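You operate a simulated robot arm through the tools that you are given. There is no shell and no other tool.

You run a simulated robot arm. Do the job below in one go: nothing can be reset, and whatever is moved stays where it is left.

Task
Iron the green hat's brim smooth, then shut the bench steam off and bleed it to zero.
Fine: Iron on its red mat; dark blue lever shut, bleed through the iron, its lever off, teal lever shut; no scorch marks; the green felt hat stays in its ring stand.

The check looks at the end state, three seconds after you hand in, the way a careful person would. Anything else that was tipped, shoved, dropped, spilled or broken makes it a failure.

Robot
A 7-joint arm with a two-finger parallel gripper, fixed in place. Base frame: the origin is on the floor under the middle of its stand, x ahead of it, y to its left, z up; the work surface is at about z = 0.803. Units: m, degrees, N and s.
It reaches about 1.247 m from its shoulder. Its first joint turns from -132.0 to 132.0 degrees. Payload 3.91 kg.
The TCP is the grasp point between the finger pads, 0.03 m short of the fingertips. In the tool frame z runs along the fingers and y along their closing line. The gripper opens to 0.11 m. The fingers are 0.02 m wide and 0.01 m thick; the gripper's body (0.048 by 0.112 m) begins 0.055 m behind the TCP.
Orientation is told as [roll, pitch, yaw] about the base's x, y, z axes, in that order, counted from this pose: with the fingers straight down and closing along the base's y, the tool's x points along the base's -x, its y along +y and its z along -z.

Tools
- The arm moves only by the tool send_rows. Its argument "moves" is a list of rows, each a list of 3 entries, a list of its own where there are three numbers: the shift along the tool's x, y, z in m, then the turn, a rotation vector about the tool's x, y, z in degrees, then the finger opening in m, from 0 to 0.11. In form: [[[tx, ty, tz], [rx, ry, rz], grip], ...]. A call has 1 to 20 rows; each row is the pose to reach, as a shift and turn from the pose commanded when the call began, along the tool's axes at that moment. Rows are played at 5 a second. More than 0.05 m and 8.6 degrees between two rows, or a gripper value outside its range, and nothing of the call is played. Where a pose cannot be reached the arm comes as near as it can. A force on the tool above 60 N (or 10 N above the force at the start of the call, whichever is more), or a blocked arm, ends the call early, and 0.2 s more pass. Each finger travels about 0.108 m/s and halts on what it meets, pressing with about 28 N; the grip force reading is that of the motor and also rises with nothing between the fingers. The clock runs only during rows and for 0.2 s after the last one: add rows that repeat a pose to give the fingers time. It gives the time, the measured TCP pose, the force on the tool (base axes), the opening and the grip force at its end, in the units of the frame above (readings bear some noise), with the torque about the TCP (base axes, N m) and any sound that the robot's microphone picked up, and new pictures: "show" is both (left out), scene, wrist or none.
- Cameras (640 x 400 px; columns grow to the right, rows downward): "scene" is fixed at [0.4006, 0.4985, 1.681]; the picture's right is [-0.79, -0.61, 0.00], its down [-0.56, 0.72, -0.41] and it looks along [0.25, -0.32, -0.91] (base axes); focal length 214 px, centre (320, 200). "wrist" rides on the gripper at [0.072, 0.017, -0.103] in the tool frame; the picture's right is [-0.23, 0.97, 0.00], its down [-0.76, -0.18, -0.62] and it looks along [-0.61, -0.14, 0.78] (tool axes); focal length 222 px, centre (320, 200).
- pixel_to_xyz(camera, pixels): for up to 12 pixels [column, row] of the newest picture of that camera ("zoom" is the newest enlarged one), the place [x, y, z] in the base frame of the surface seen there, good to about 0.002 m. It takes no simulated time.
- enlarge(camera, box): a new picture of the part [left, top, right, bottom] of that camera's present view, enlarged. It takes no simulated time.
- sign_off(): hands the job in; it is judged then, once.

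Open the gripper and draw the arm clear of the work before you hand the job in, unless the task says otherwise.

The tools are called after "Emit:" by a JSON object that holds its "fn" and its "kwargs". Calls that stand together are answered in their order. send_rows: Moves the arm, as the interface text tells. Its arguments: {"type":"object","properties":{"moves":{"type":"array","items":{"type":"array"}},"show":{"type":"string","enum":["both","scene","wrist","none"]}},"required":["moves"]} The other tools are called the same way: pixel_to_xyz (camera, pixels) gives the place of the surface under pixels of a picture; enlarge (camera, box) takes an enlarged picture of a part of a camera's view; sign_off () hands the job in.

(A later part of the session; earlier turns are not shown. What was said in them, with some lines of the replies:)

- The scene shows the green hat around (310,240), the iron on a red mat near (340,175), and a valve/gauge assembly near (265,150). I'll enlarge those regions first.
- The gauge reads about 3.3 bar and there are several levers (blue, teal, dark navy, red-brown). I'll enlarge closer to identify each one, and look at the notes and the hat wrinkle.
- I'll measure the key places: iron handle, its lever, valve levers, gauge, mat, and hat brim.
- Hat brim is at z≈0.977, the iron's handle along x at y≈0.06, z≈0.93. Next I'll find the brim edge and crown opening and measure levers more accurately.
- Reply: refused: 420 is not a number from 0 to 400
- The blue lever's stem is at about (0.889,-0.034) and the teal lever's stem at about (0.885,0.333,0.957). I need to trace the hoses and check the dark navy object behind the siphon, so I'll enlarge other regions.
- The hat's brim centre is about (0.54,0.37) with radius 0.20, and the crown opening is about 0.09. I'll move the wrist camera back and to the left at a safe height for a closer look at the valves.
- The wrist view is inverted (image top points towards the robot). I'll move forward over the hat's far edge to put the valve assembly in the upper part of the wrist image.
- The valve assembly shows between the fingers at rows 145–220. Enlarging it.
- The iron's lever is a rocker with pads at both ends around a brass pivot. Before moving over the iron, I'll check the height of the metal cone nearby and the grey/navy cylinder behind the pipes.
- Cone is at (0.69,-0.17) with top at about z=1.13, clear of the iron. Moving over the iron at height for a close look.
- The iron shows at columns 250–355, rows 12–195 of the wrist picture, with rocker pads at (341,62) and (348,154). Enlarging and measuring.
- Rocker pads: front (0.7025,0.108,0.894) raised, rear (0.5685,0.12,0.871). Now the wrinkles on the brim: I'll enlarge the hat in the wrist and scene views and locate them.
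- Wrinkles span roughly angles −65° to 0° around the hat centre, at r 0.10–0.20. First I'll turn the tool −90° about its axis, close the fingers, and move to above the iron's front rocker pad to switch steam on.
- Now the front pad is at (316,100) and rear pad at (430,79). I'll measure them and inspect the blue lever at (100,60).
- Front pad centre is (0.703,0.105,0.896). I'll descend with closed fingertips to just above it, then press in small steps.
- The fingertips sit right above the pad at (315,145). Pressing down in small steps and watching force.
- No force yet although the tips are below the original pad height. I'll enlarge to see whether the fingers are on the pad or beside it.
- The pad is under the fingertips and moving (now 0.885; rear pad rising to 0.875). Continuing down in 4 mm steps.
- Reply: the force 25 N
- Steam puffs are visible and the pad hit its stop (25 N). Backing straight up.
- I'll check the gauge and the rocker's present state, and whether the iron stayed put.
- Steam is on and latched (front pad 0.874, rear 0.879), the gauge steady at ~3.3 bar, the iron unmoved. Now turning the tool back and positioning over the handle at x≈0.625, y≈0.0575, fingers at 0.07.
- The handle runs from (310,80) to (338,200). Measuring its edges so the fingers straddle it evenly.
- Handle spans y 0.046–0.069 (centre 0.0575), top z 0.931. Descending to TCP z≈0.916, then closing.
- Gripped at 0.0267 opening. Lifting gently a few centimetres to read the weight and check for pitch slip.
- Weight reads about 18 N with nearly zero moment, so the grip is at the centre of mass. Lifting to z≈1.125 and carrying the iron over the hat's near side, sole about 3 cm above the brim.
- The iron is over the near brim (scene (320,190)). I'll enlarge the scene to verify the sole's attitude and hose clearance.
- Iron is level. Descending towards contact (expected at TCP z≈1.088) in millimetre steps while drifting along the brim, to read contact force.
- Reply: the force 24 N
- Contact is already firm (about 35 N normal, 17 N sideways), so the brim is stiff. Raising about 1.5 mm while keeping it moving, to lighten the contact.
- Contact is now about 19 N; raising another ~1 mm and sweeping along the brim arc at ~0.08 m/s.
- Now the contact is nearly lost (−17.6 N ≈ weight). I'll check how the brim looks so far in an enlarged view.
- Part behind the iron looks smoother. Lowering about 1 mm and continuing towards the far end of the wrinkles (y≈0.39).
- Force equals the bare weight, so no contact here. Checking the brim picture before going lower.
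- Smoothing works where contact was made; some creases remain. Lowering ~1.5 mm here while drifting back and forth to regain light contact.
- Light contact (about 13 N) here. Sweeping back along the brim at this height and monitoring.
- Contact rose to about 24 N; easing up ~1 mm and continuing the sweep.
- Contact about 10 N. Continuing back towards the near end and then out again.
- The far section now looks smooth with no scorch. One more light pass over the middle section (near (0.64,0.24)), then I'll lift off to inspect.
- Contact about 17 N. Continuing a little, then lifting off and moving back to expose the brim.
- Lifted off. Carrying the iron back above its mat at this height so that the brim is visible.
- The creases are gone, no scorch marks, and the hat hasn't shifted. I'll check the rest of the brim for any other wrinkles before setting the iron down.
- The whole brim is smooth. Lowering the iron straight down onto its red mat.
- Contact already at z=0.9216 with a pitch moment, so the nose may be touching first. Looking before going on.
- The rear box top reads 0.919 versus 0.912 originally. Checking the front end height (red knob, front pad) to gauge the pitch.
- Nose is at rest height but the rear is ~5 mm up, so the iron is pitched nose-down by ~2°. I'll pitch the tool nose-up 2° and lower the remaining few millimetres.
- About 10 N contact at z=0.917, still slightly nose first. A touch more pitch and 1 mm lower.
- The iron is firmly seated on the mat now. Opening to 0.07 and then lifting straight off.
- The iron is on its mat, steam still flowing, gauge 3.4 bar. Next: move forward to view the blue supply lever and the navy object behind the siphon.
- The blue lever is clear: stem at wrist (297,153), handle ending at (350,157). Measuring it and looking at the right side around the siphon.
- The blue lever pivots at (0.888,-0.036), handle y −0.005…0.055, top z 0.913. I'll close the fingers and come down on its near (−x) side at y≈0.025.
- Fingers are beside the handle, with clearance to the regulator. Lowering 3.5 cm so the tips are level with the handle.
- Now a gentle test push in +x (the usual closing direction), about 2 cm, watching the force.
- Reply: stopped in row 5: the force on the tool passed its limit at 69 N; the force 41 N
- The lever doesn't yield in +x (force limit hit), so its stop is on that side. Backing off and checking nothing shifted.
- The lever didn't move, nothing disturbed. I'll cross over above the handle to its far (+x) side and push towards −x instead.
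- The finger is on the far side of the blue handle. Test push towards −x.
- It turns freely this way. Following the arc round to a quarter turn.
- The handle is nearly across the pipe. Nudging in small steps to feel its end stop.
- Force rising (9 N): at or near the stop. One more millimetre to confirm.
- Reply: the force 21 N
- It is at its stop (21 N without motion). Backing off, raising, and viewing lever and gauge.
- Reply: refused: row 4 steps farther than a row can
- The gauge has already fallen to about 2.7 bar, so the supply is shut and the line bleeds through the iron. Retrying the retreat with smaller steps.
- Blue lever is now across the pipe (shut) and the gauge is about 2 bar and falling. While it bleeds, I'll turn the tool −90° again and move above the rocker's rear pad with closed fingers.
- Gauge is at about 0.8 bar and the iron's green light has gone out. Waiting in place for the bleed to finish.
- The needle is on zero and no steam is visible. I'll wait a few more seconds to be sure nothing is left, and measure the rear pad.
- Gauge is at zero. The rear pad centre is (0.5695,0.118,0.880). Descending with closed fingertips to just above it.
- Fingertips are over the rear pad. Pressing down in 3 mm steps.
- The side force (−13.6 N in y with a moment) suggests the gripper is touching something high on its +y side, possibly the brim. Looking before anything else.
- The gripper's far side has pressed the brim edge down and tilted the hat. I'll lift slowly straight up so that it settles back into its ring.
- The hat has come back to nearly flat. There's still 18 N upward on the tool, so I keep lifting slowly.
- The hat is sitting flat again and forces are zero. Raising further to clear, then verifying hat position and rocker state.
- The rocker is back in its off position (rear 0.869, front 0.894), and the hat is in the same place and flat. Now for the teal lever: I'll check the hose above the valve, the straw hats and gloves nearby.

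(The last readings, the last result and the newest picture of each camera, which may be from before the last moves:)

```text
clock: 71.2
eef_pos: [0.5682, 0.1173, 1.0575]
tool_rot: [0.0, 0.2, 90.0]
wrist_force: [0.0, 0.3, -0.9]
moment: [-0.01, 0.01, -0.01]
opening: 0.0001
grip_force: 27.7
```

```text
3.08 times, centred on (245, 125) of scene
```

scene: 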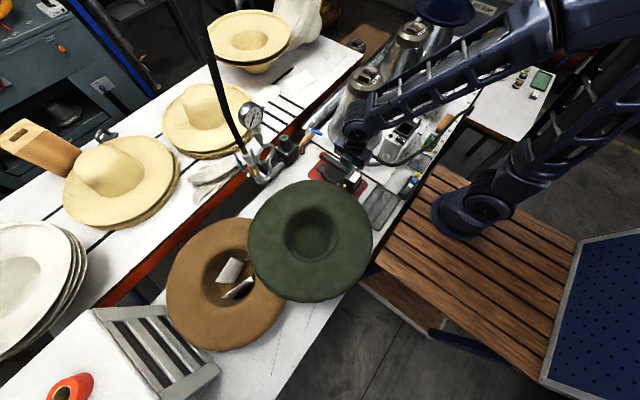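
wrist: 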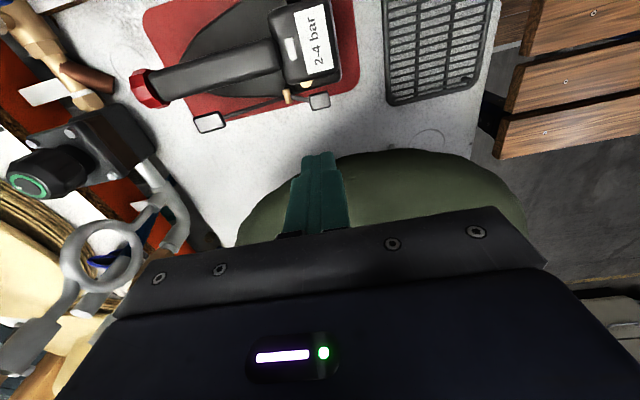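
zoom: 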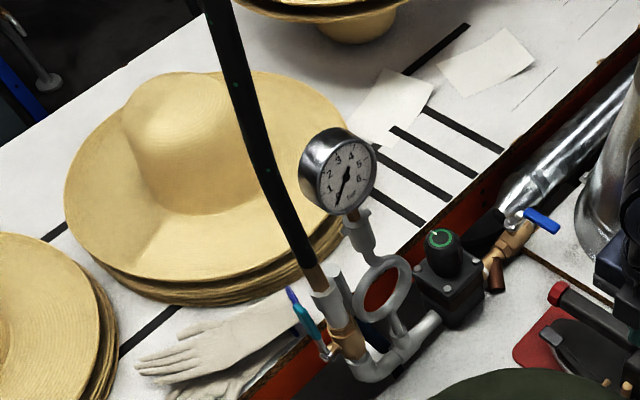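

Hose leans away (towards −y) above the valve and there's room at y>0.33. I'll lift, turn the tool back and fly over the hat to a spot in front of the teal lever, opening the fingers so that the −y finger can push it.

Emit:
{"fn": "send_rows", "kwargs": {"moves": [[[0, 0, -0.04], [0, 0, 0], 0.0], [[0, 0, -0.08], [0, 0, 0], 0.0], [[0, 0, -0.1], [0, 0, 0], 0.0], [[-0.023, -0.019, -0.1], [0, 0, 7.5], 0.02], [[-0.046, -0.038, -0.1], [0, 0, 15], 0.04], [[-0.069, -0.057, -0.1], [0, 0, 22.5], 0.06], [[-0.092, -0.076, -0.1], [0, 0, 30], 0.08], [[-0.115, -0.095, -0.1], [0, 0, 37.5], 0.1], [[-0.138, -0.114, -0.1], [0, 0, 45], 0.11], [[-0.161, -0.133, -0.1], [0, 0, 52.5], 0.11], [[-0.184, -0.152, -0.1], [0, 0, 60], 0.11], [[-0.207, -0.171, -0.1], [0, 0, 67.5], 0.11], [[-0.23, -0.19, -0.1], [0, 0, 75], 0.11], [[-0.253, -0.209, -0.1], [0, 0, 82.5], 0.11], [[-0.275, -0.228, -0.1], [0, 0, 90], 0.11], [[-0.275, -0.228, -0.1], [0, 0, 90], 0.11]], "show": "both"}}

Emit:
{"fn": "enlarge", "kwargs": {"camera": "wrist", "box": [180, 60, 460, 230]}}

```text
clock: 74.6
eef_pos: [0.7961, 0.3922, 1.1569]
tool_rot: [-0.1, 0.0, -0.1]
wrist_force: [-0.3, 0.3, 0.8]
moment: [0.0, 0.02, 0.02]
opening: 0.11
grip_force: 0.0
```

scene: 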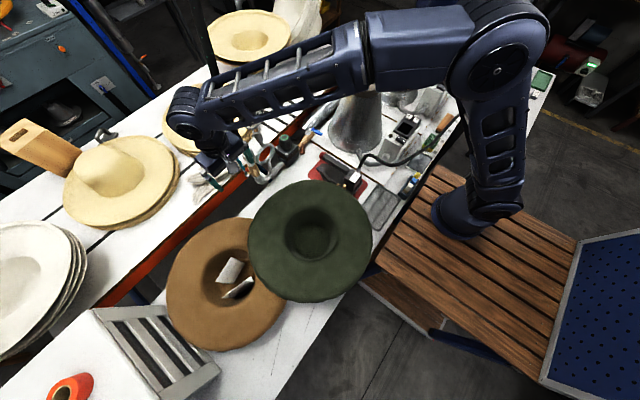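
wrist: 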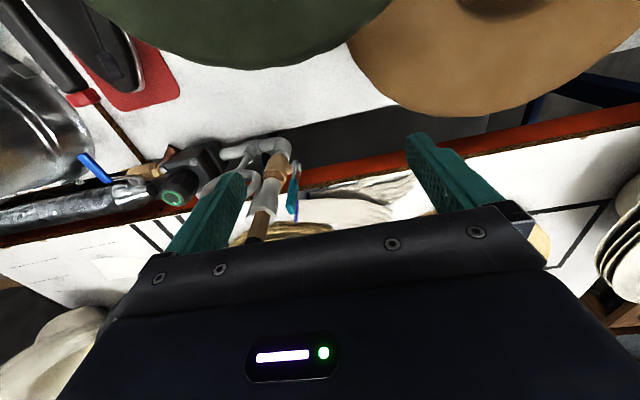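

```text
2.29 times, centred on (320, 145) of wrist
```

zoom: 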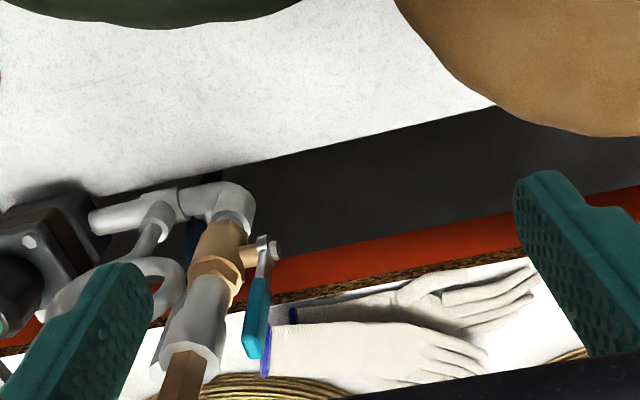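

The teal lever appears at zoom (258,310), with glove cuffs (blue trim) behind it. Measuring the lever.

Emit:
{"fn": "pixel_to_xyz", "kwargs": {"camera": "zoom", "pixels": [[268, 245], [262, 262], [260, 285], [258, 310], [253, 335], [251, 355], [265, 310], [248, 320], [278, 248], [245, 258], [190, 330], [180, 375]]}}

Emit:
{"fn": "enlarge", "kwargs": {"camera": "wrist", "box": [250, 140, 330, 230]}}

```text
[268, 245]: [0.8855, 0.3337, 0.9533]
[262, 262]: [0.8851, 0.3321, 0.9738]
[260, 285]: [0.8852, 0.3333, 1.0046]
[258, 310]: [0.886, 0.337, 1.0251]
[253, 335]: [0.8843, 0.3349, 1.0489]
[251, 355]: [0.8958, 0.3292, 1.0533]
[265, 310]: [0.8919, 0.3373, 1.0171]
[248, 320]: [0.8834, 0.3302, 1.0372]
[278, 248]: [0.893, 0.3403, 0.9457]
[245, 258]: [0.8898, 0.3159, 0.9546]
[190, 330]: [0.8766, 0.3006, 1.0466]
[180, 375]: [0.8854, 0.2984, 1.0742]
```

```text
4.44 times, centred on (290, 185) of wrist
```

zoom: 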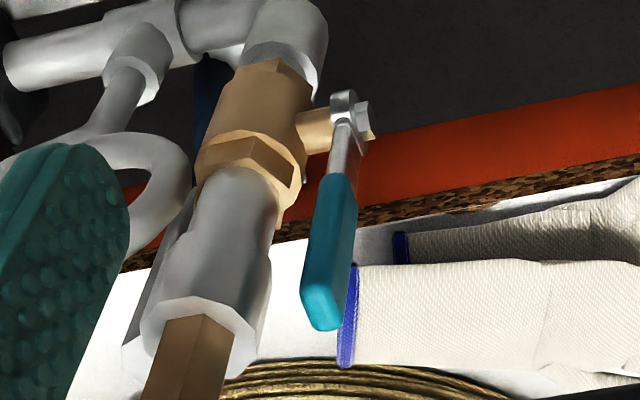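

Lever face is at x≈0.884 (y 0.326–0.338, top z≈1.055), pivot at (0.888,0.335,0.953). Lowering in front of it so the −y finger lines up with it.

Emit:
{"fn": "send_rows", "kwargs": {"moves": [[[-0.02, 0.001, 0.03], [0, 0, 0], 0.11], [[-0.04, 0.002, 0.065], [0, 0, 0], 0.11], [[-0.049, 0.002, 0.1], [0, 0, 0], 0.11], [[-0.054, 0.002, 0.109], [0, 0, 0], 0.11], [[-0.054, 0.002, 0.109], [0, 0, 0], 0.11]], "show": "both"}}

Emit:
{"fn": "enlarge", "kwargs": {"camera": "wrist", "box": [130, 60, 380, 230]}}

Emit:
{"fn": "enlarge", "kwargs": {"camera": "scene", "box": [160, 90, 290, 200]}}

```text
clock: 75.8
eef_pos: [0.8496, 0.3947, 1.0479]
tool_rot: [-0.1, -0.1, 0.0]
wrist_force: [-0.8, -0.3, 0.3]
moment: [0.04, 0.01, 0.0]
opening: 0.1098
grip_force: 0.1
```

scene: 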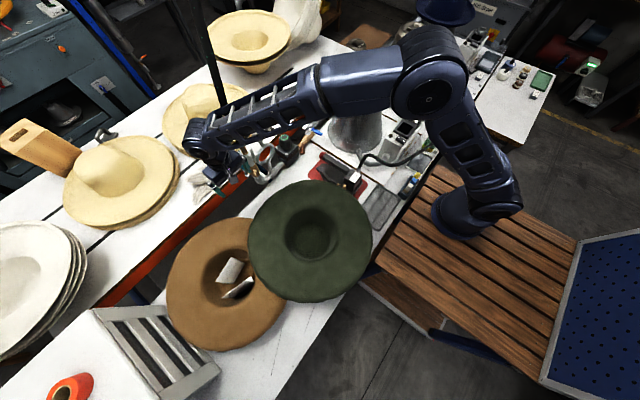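
wrist: 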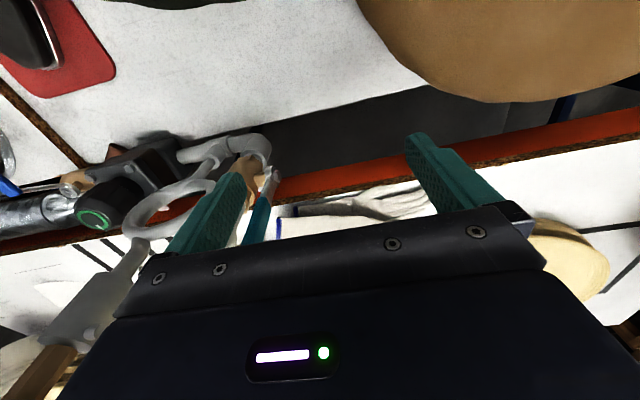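

```text
2.35 times, centred on (255, 145) of wrist
```

zoom: 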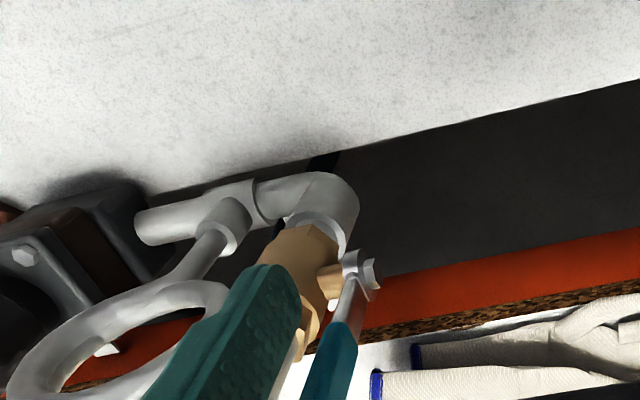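

```text
3.64 times, centred on (225, 145) of scene
```

zoom: 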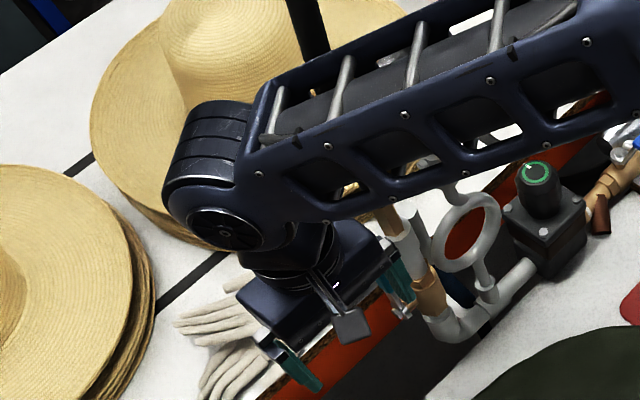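

Checking where the −y finger surfaces actually are relative to the lever.

Emit:
{"fn": "pixel_to_xyz", "kwargs": {"camera": "wrist", "pixels": [[240, 178], [235, 190], [225, 195], [215, 215], [265, 205], [260, 220], [262, 235], [272, 175]]}}

```text
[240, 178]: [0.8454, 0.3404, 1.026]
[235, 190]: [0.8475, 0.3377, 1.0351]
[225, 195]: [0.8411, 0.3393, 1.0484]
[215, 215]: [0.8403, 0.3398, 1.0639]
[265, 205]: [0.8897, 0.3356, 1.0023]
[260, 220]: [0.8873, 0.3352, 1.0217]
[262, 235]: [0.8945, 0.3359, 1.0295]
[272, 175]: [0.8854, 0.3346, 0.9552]
```

Finger spans y 0.3295–0.3395, overlapping the lever. Gentle test push in +x in 2–3 mm steps.

Emit:
{"fn": "send_rows", "kwargs": {"moves": [[[-0.012, -0.002, 0], [0, 0, 0], 0.11], [[-0.02, -0.002, 0], [0, 0, 0], 0.11], [[-0.023, -0.002, 0], [0, 0, 0], 0.11], [[-0.026, -0.002, 0], [0, 0, 0], 0.11]], "show": "none"}}

```text
clock: 76.8
eef_pos: [0.8744, 0.3923, 1.0473]
tool_rot: [-0.2, 0.0, 0.0]
wrist_force: [-15.3, -3.1, -0.7]
moment: [0.05, -0.01, -1.05]
opening: 0.1099
grip_force: 0.1
```

It resists with 15 N almost at once, so this is again the stop side. Backing off, raising above the lever and crossing to its far (+x) side.

Emit:
{"fn": "send_rows", "kwargs": {"moves": [[[0.01, 0.0, 0], [0, 0, 0], 0.11], [[0.012, 0.001, -0.03], [0, 0, 0], 0.11], [[0.005, 0.002, -0.065], [0, 0, 0], 0.11], [[-0.02, 0.002, -0.07], [0, 0, 0], 0.11], [[-0.045, 0.002, -0.07], [0, 0, 0], 0.11], [[-0.06, 0.002, -0.07], [0, 0, 0], 0.11], [[-0.06, 0.002, -0.07], [0, 0, 0], 0.11]], "show": "both"}}

Emit:
{"fn": "enlarge", "kwargs": {"camera": "scene", "box": [140, 80, 290, 200]}}

Emit:
{"fn": "enlarge", "kwargs": {"camera": "wrist", "box": [130, 60, 380, 230]}}

```text
clock: 78.4
eef_pos: [0.9346, 0.3939, 1.1189]
tool_rot: [-0.1, 0.0, 0.0]
wrist_force: [0.4, 0.0, -0.3]
moment: [0.01, 0.0, 0.04]
opening: 0.1101
grip_force: 0.0
```

scene: 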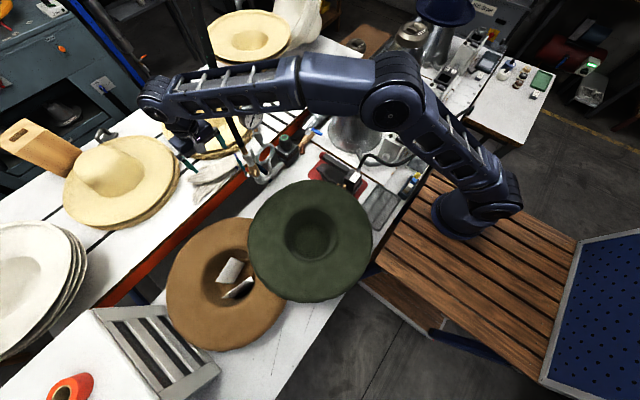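
wrist: 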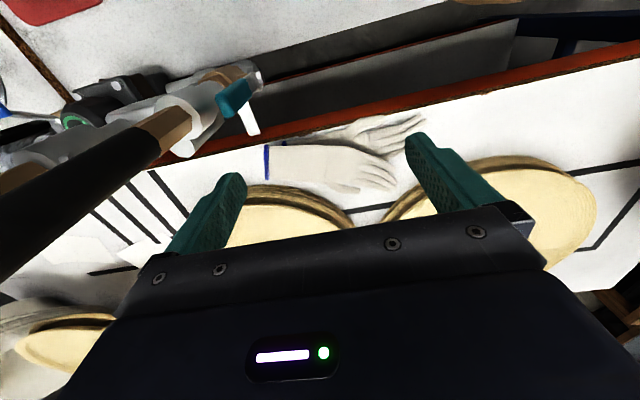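

```text
3.33 times, centred on (215, 140) of scene
```

zoom: 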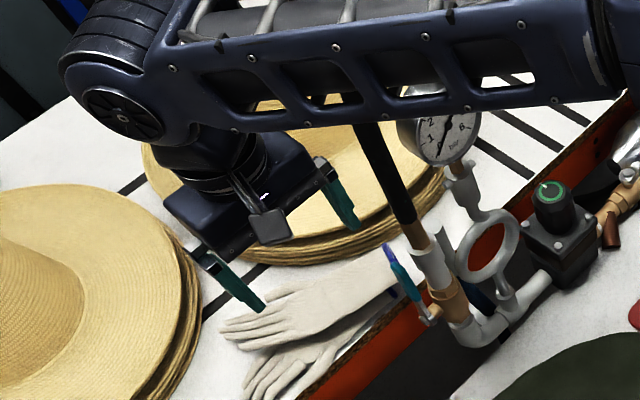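

```text
2.35 times, centred on (255, 145) of wrist
```

zoom: 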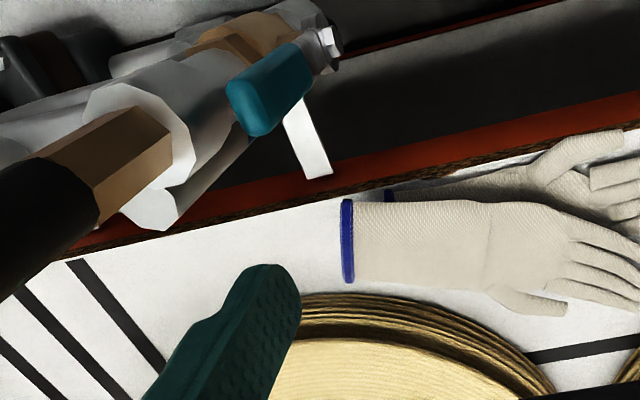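

I want to be sure that the forearm isn't pressing the overhead hose; enlarging that area.

Emit:
{"fn": "enlarge", "kwargs": {"camera": "scene", "box": [150, 0, 320, 130]}}

Emit:
{"fn": "pixel_to_xyz", "kwargs": {"camera": "scene", "pixels": [[250, 70], [250, 85], [250, 100], [280, 75], [300, 85], [330, 80], [210, 105], [160, 95], [236, 125], [240, 140], [220, 75]]}}

```text
3.08 times, centred on (235, 65) of scene
```

zoom: 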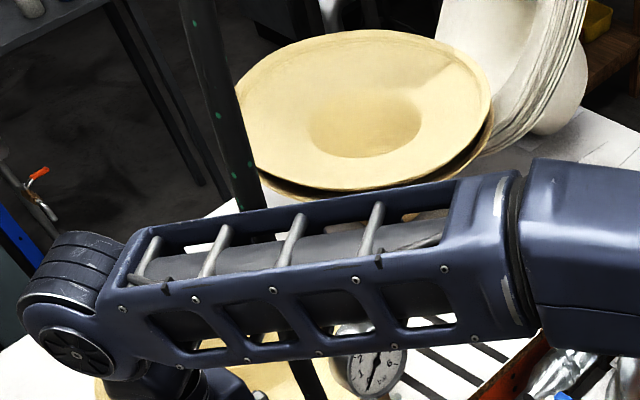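

```text
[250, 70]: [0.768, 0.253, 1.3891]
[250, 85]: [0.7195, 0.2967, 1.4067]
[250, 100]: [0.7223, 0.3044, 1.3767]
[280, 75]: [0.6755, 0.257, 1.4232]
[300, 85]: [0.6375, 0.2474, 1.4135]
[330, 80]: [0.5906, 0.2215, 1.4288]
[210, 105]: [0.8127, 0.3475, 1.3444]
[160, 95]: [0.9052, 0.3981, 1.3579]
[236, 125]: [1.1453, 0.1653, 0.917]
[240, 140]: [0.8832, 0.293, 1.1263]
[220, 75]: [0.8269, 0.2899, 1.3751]
```

The forearm is well clear of the hose. Lowering on the far side of the lever, then a gentle push towards −x.

Emit:
{"fn": "send_rows", "kwargs": {"moves": [[[0, -0.0015, 0.03], [0, 0, 0], 0.11], [[0, -0.0015, 0.06], [0, 0, 0], 0.11], [[0, -0.0015, 0.073], [0, 0, 0], 0.11], [[0.01, -0.0015, 0.073], [0, 0, 0], 0.11], [[0.02, -0.0015, 0.073], [0, 0, 0], 0.11]], "show": "wrist"}}

Emit:
{"fn": "enlarge", "kwargs": {"camera": "wrist", "box": [130, 60, 380, 230]}}

```text
clock: 79.6
eef_pos: [0.9169, 0.392, 1.0453]
tool_rot: [-0.1, -0.1, 0.0]
wrist_force: [-0.9, 0.6, 0.2]
moment: [0.0, 0.03, 0.0]
opening: 0.11
grip_force: 0.2
```

wrist: 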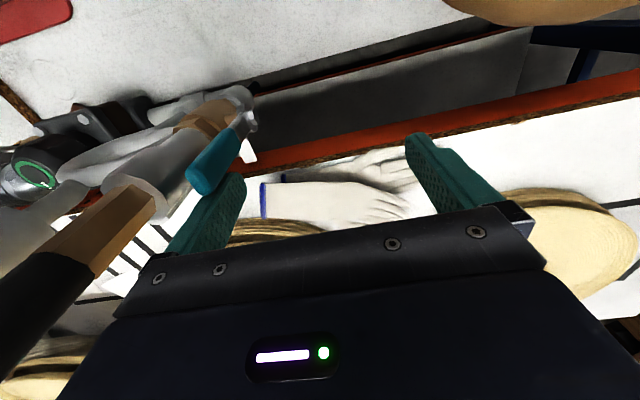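

```text
2.35 times, centred on (255, 145) of wrist
```

zoom: 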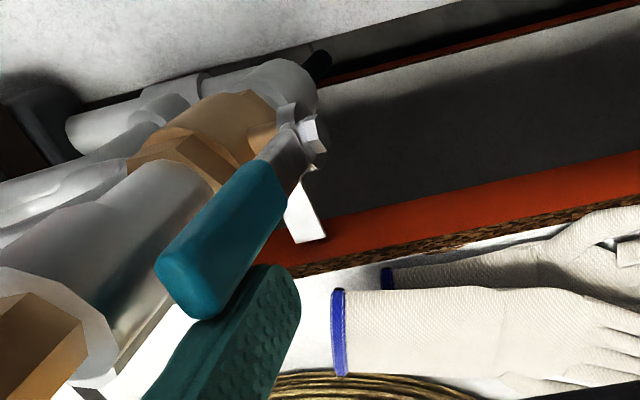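

The finger is right behind the lever. Pushing towards −x in small steps.

Emit:
{"fn": "send_rows", "kwargs": {"moves": [[[0.008, 0, 0], [0, 0, 0], 0.11], [[0.013, 0, 0], [0, 0, 0], 0.11], [[0.017, 0, 0], [0, 0, 0], 0.11], [[0.02, 0, 0], [0, 0, 0], 0.11]], "show": "wrist"}}

```text
clock: 80.6
eef_pos: [0.8961, 0.3932, 1.0446]
tool_rot: [0.0, 0.0, 0.0]
wrist_force: [2.1, -2.7, 1.7]
moment: [-0.19, -0.05, 0.11]
opening: 0.1102
grip_force: 0.1
```

wrist: 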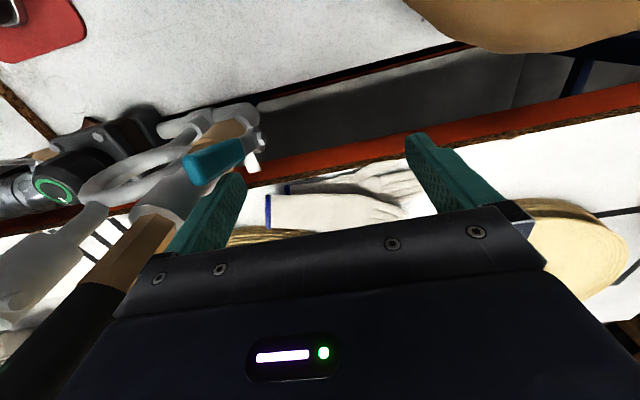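

The lever turns easily this way. Following its arc towards −x and downward.

Emit:
{"fn": "send_rows", "kwargs": {"moves": [[[0.0086, 0, -0.002], [0, 0, 0], 0.11], [[0.017, 0, -0.002], [0, 0, 0], 0.11], [[0.025, 0, 0.0], [0, 0, 0], 0.11], [[0.033, 0, 0.003], [0, 0, 0], 0.11], [[0.0406, 0, 0.0066], [0, 0, 0], 0.11], [[0.0475, 0, 0.011], [0, 0, 0], 0.11], [[0.054, 0, 0.0166], [0, 0, 0], 0.11], [[0.0595, 0, 0.0245], [0, 0, 0], 0.11], [[0.064, 0, 0.0336], [0, 0, 0], 0.11]], "show": "both"}}

Emit:
{"fn": "enlarge", "kwargs": {"camera": "wrist", "box": [130, 60, 380, 230]}}

Emit:
{"fn": "enlarge", "kwargs": {"camera": "scene", "box": [180, 90, 310, 200]}}

```text
clock: 82.6
eef_pos: [0.8314, 0.3935, 1.0112]
tool_rot: [-0.1, 0.0, 0.0]
wrist_force: [-1.3, -0.1, 1.5]
moment: [-0.09, 0.06, -0.09]
opening: 0.1101
grip_force: 0.0
```

scene: 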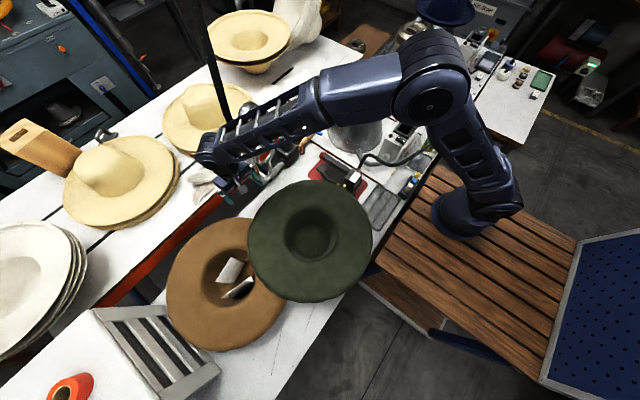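
wrist: 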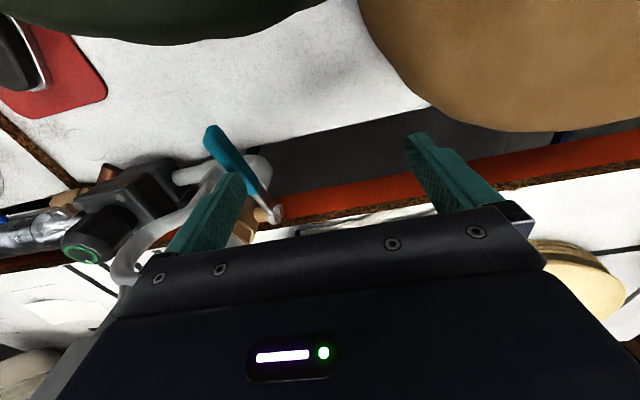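

```text
2.35 times, centred on (255, 145) of wrist
```

zoom: 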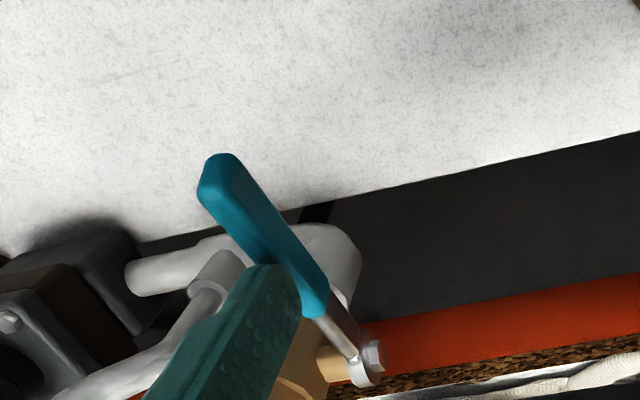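

```text
3.64 times, centred on (245, 145) of scene
```

zoom: 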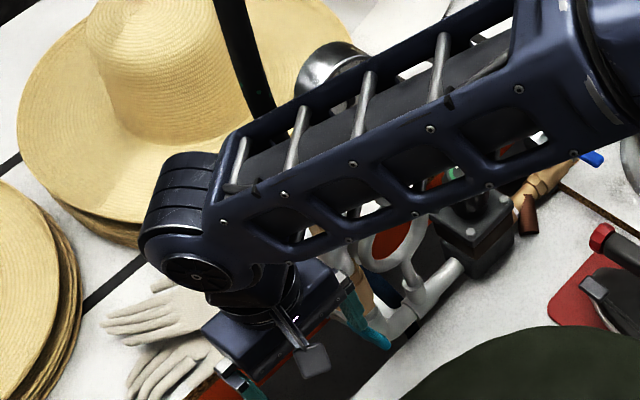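

Lever is at roughly 75°. Continuing down to the end stop in small steps.

Emit:
{"fn": "send_rows", "kwargs": {"moves": [[[0.0015, 0, 0.005], [0, 0, 0], 0.11], [[0.0025, 0, 0.01], [0, 0, 0], 0.11], [[0.0035, 0, 0.0145], [0, 0, 0], 0.11], [[0.0045, 0, 0.018], [0, 0, 0], 0.11]], "show": "wrist"}}

Emit:
{"fn": "enlarge", "kwargs": {"camera": "wrist", "box": [130, 60, 380, 230]}}

Emit:
{"fn": "pixel_to_xyz", "kwargs": {"camera": "wrist", "pixels": [[215, 135], [222, 148], [235, 160], [245, 170], [260, 190], [272, 210]]}}

```text
clock: 83.6
eef_pos: [0.829, 0.3929, 0.9927]
tool_rot: [-0.2, -0.1, 0.0]
wrist_force: [-0.5, 0.5, 0.1]
moment: [0.03, -0.01, 0.02]
opening: 0.1099
grip_force: 0.0
```

wrist: 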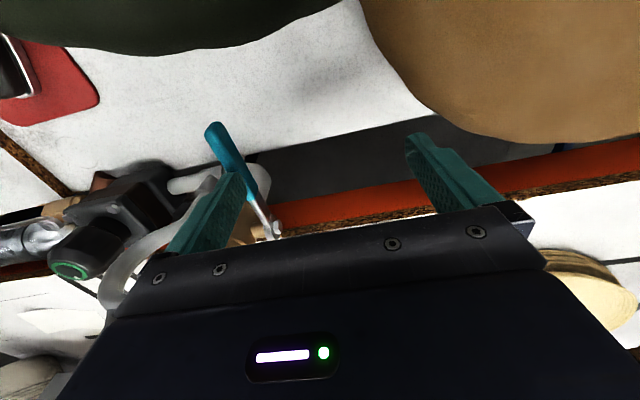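

```text
2.35 times, centred on (255, 145) of wrist
```

zoom: 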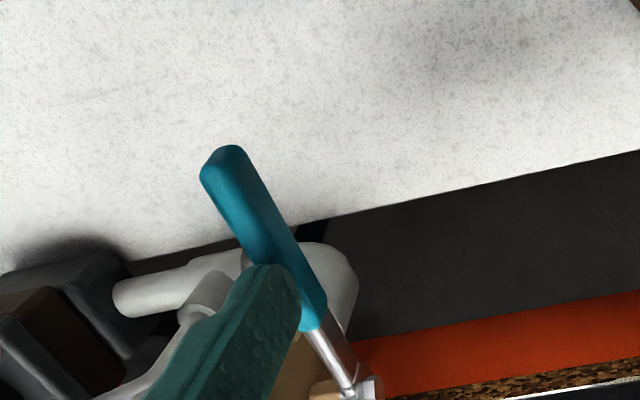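

```text
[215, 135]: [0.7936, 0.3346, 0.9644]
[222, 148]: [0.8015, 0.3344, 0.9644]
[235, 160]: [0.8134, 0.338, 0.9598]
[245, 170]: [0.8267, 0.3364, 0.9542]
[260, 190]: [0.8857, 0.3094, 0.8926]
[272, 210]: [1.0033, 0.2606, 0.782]
```

Handle top is at z≈0.9644 at x≈0.797, only about 3° short. Pressing a few more millimetres to feel the stop.

Emit:
{"fn": "send_rows", "kwargs": {"moves": [[[0, 0, 0.002], [0, 0, 0], 0.11], [[0, 0, 0.004], [0, 0, 0], 0.11], [[0, 0, 0.006], [0, 0, 0], 0.11]], "show": "none"}}

```text
clock: 84.4
eef_pos: [0.8278, 0.3931, 0.9869]
tool_rot: [-0.1, 0.0, 0.0]
wrist_force: [-0.3, 0.0, 1.2]
moment: [0.02, 0.02, -0.01]
opening: 0.1098
grip_force: 0.1
```

Emit:
{"fn": "send_rows", "kwargs": {"moves": [[[0, 0, 0.0015], [0, 0, 0], 0.11], [[0, 0, 0.003], [0, 0, 0], 0.11]], "show": "wrist"}}

Emit:
{"fn": "pixel_to_xyz", "kwargs": {"camera": "wrist", "pixels": [[213, 132], [220, 145], [235, 160], [245, 170], [252, 185]]}}

```text
clock: 85.0
eef_pos: [0.8276, 0.393, 0.9852]
tool_rot: [-0.1, -0.1, 0.0]
wrist_force: [-2.0, -1.0, 12.2]
moment: [-0.73, 0.01, -0.22]
opening: 0.1101
grip_force: 0.2
```

wrist: 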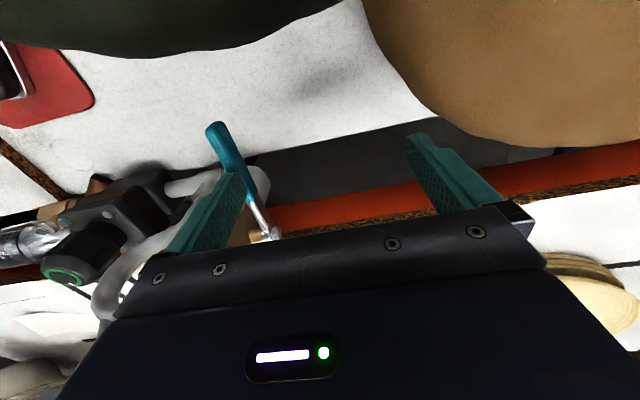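

```text
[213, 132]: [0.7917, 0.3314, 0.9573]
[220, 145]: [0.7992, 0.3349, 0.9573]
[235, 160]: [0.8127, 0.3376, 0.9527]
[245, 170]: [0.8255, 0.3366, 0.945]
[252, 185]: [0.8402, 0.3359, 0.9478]
```

The lever is level (top z 0.957) and against its stop (12 N). Raising straight up and backing away.

Emit:
{"fn": "send_rows", "kwargs": {"moves": [[[0, 0, -0.01], [0, 0, 0], 0.11], [[0, 0, -0.03], [0, 0, 0], 0.11], [[0, 0, -0.07], [0, 0, 0], 0.11], [[0.01, 0, -0.11], [0, 0, 0], 0.11], [[0.03, 0, -0.15], [0, 0, 0], 0.11], [[0.06, 0, -0.18], [0, 0, 0], 0.11], [[0.09, 0, -0.21], [0, 0, 0], 0.11], [[0.09, 0, -0.21], [0, 0, 0], 0.11]], "show": "both"}}

Emit:
{"fn": "enlarge", "kwargs": {"camera": "wrist", "box": [100, 60, 400, 230]}}

Emit:
{"fn": "enlarge", "kwargs": {"camera": "scene", "box": [200, 90, 330, 200]}}

```text
clock: 86.8
eef_pos: [0.7379, 0.3919, 1.1938]
tool_rot: [-0.2, 0.0, -0.1]
wrist_force: [0.3, 0.3, -0.5]
moment: [0.01, 0.03, 0.02]
opening: 0.1102
grip_force: 0.1
```

scene: 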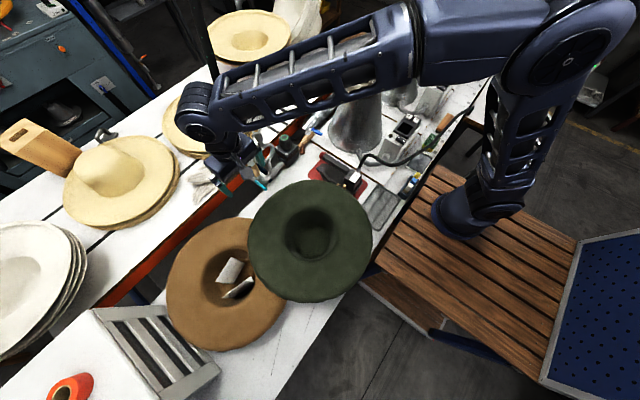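
wrist: 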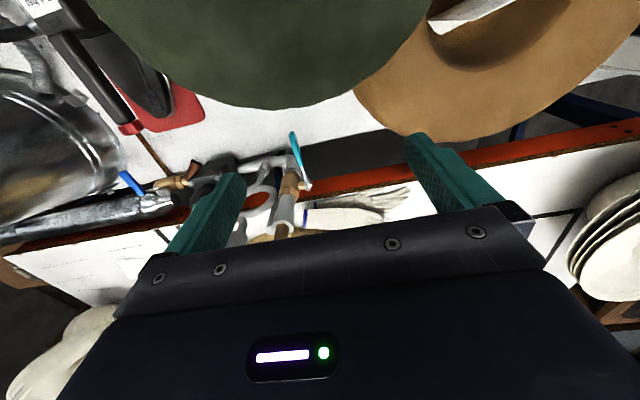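

```text
2.13 times, centred on (250, 145) of wrist
```

zoom: 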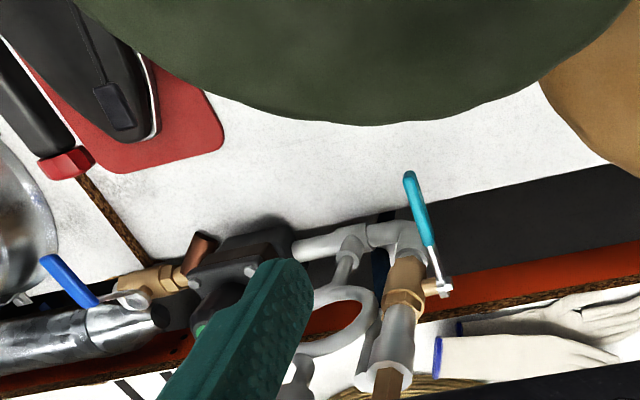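

```text
3.64 times, centred on (265, 145) of scene
```

zoom: 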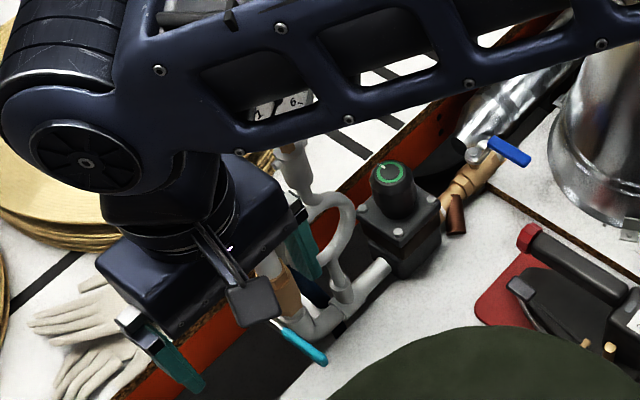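

Both levers are shut. Retreating the arm up and back to a clear pose near the start to check everything.

Emit:
{"fn": "send_rows", "kwargs": {"moves": [[[0.015, -0.01, -0.04], [0, 0, 0], 0.11], [[0.03, -0.02, -0.08], [0, 0, 0], 0.11], [[0.045, -0.04, -0.11], [0, 0, 0], 0.11], [[0.06, -0.07, -0.13], [0, 0, 0], 0.11], [[0.075, -0.1, -0.15], [0, 0, 0], 0.11], [[0.09, -0.135, -0.156], [0, 0, 0], 0.11], [[0.105, -0.17, -0.156], [0, 0, 0], 0.11], [[0.12, -0.21, -0.156], [0, 0, 0], 0.11], [[0.13, -0.25, -0.156], [0, 0, 0], 0.11], [[0.138, -0.292, -0.156], [0, 0, 0], 0.11], [[0.138, -0.292, -0.156], [0, 0, 0], 0.11]], "show": "both"}}

Emit:
{"fn": "enlarge", "kwargs": {"camera": "scene", "box": [220, 90, 380, 190]}}

Emit:
{"fn": "enlarge", "kwargs": {"camera": "scene", "box": [240, 170, 384, 310]}}

Emit:
{"fn": "enlarge", "kwargs": {"camera": "wrist", "box": [240, 0, 460, 220]}}

Emit:
{"fn": "enlarge", "kwargs": {"camera": "scene", "box": [245, 105, 265, 130]}}

```text
clock: 89.2
eef_pos: [0.5993, 0.1009, 1.3514]
tool_rot: [-0.1, 0.0, 0.0]
wrist_force: [0.1, 0.3, -0.9]
moment: [-0.03, 0.02, 0.03]
opening: 0.1099
grip_force: 0.0
```

scene: 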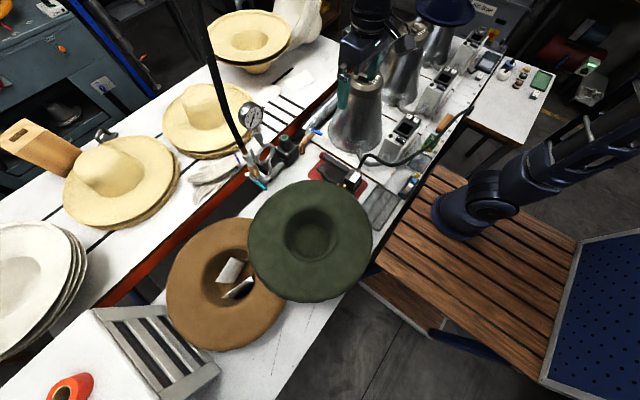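
wrist: 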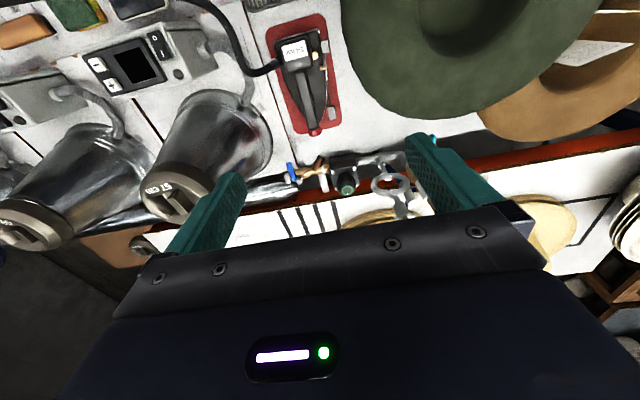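

```text
4.00 times, centred on (300, 140) of scene
```

zoom: 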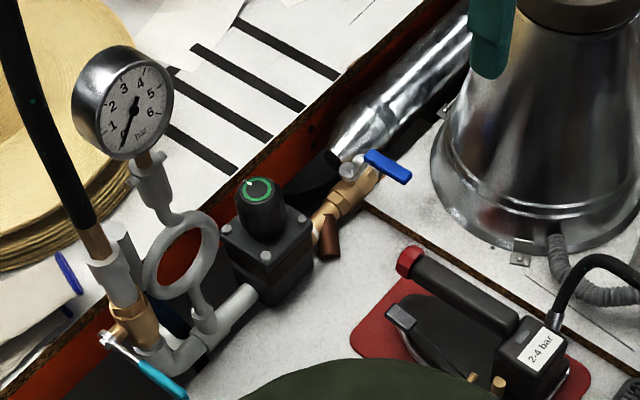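

```text
2.86 times, centred on (312, 240) of scene
```

zoom: 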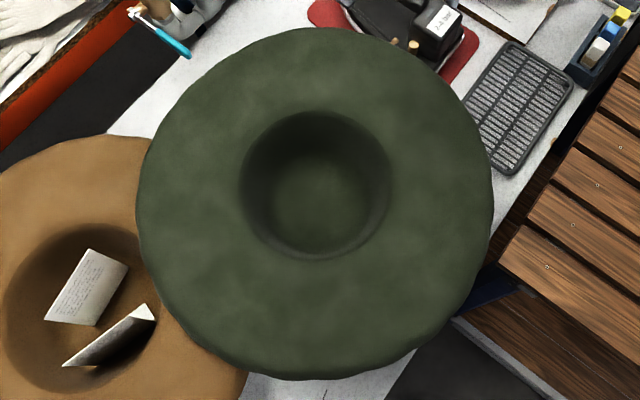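

```text
1.82 times, centred on (350, 110) of wrist
```

zoom: 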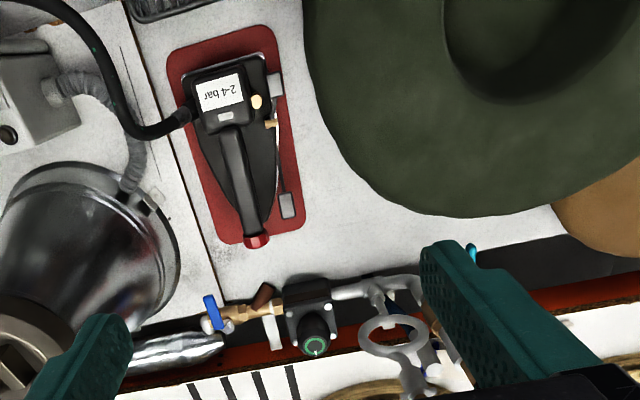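

```text
16.00 times, centred on (255, 118) of scene
```

zoom: 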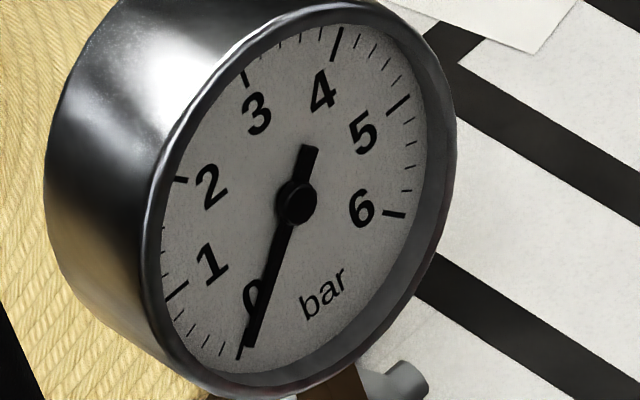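

Gauge at zero, iron on its mat with rocker off, hat flat and smooth. A last check of both levers' angles and the brim.

Emit:
{"fn": "enlarge", "kwargs": {"camera": "scene", "box": [290, 115, 340, 160]}}

Emit:
{"fn": "pixel_to_xyz", "kwargs": {"camera": "zoom", "pixels": [[230, 175], [300, 165], [320, 180], [350, 200], [380, 215], [400, 225]]}}

Emit:
{"fn": "enlarge", "kwargs": {"camera": "scene", "box": [235, 150, 285, 195]}}

Emit:
{"fn": "enlarge", "kwargs": {"camera": "wrist", "box": [330, 0, 640, 170]}}

Emit:
{"fn": "enlarge", "kwargs": {"camera": "scene", "box": [250, 175, 350, 235]}}

Emit:
{"fn": "enlarge", "kwargs": {"camera": "scene", "box": [300, 140, 390, 200]}}

```text
8.89 times, centred on (315, 138) of scene
```

zoom: 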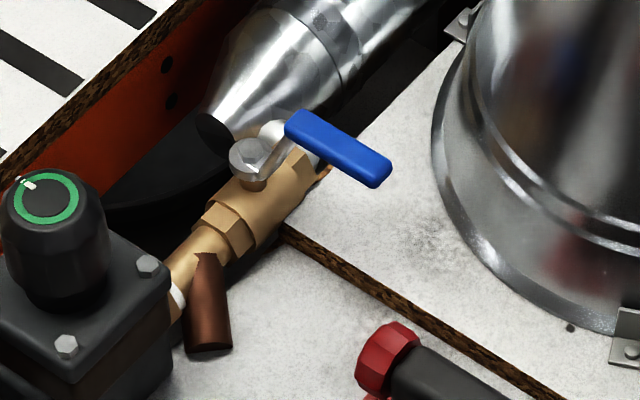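

```text
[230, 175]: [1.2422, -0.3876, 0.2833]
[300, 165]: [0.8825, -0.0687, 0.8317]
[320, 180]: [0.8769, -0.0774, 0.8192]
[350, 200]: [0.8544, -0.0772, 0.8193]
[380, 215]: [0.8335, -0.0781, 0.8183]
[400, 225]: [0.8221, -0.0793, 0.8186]
```

```text
8.89 times, centred on (260, 172) of scene
```

zoom: 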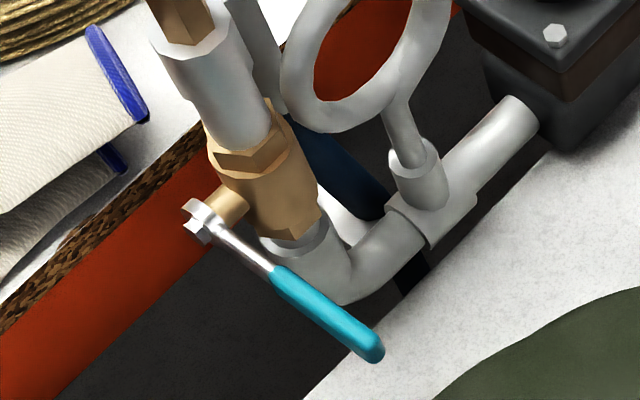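

```text
2.06 times, centred on (485, 85) of wrist
```

zoom: 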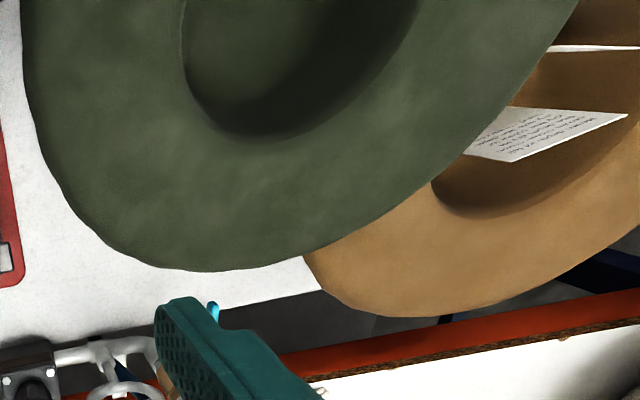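

```text
6.40 times, centred on (300, 205) of scene
```

zoom: 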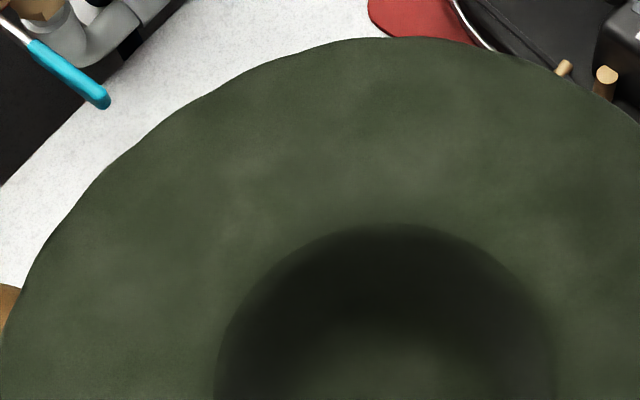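

```text
6.67 times, centred on (345, 170) of scene
```

zoom: 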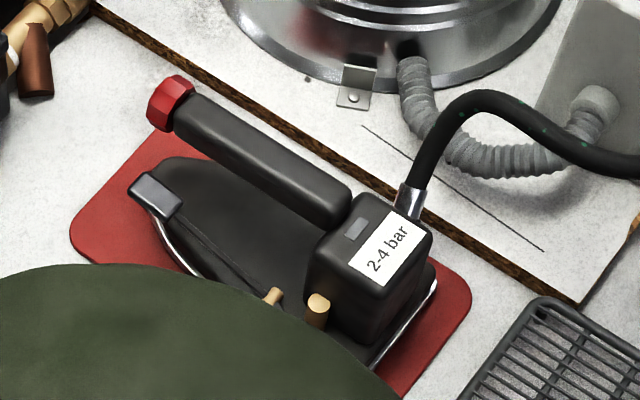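

Measuring the blue handle's direction from the scene picture.

Emit:
{"fn": "pixel_to_xyz", "kwargs": {"camera": "scene", "pixels": [[312.5, 129.5], [315, 131], [317.5, 132.3], [320, 133.5], [322, 134.5], [307, 134], [261, 173], [265, 176.5], [268, 179.5], [257, 169], [301, 189]]}}

```text
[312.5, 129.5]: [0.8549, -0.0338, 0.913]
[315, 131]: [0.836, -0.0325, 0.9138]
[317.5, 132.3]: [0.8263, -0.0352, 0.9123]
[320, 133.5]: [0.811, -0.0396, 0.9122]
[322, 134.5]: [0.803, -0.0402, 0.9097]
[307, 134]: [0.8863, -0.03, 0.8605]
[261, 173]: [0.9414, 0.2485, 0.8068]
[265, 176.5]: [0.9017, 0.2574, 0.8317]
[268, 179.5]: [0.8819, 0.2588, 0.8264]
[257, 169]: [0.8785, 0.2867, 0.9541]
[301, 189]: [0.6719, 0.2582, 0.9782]
```

The blue handle lies straight across the pipe (y≈−0.035 along x) and the teal lever is level at its stop. The gauge is at zero, the iron is off on its mat, and the hat is smooth, unscorched and flat in its stand. The gripper is open and the arm is clear, so I'm handing in.

Emit:
{"fn": "sign_off", "kwargs": {}}

```text
The job is handed in.
```

I ironed the green hat's brim smooth, shut the bench steam off and bled the line to zero, then handed the job in. I haven't had a result back.

- **Hat:** the creases are gone and I saw no scorch marks. It sits flat in its ring stand, within about 3 mm of where it started.
- **Iron:** it's back on its red mat with its steam lever off.
- **Steam line:** I shut the dark blue lever to its stop, bled the line through the iron, then shut the teal lever to its stop. The gauge reads zero and stayed there.
- **Arm:** the gripper is open and clear of the work.

**Hat tipped once:** while I was switching the iron's lever off, the gripper pressed the near edge of the brim down and tilted the hat. I lifted off slowly, it settled back flat, and I could see no mark.

**Wrong-way pushes:** I first pushed each valve lever against its stop, before finding that both close towards the robot. The blue one took a brief 69 N before the arm stopped; the teal one took only about 15 N. Neither push moved anything.
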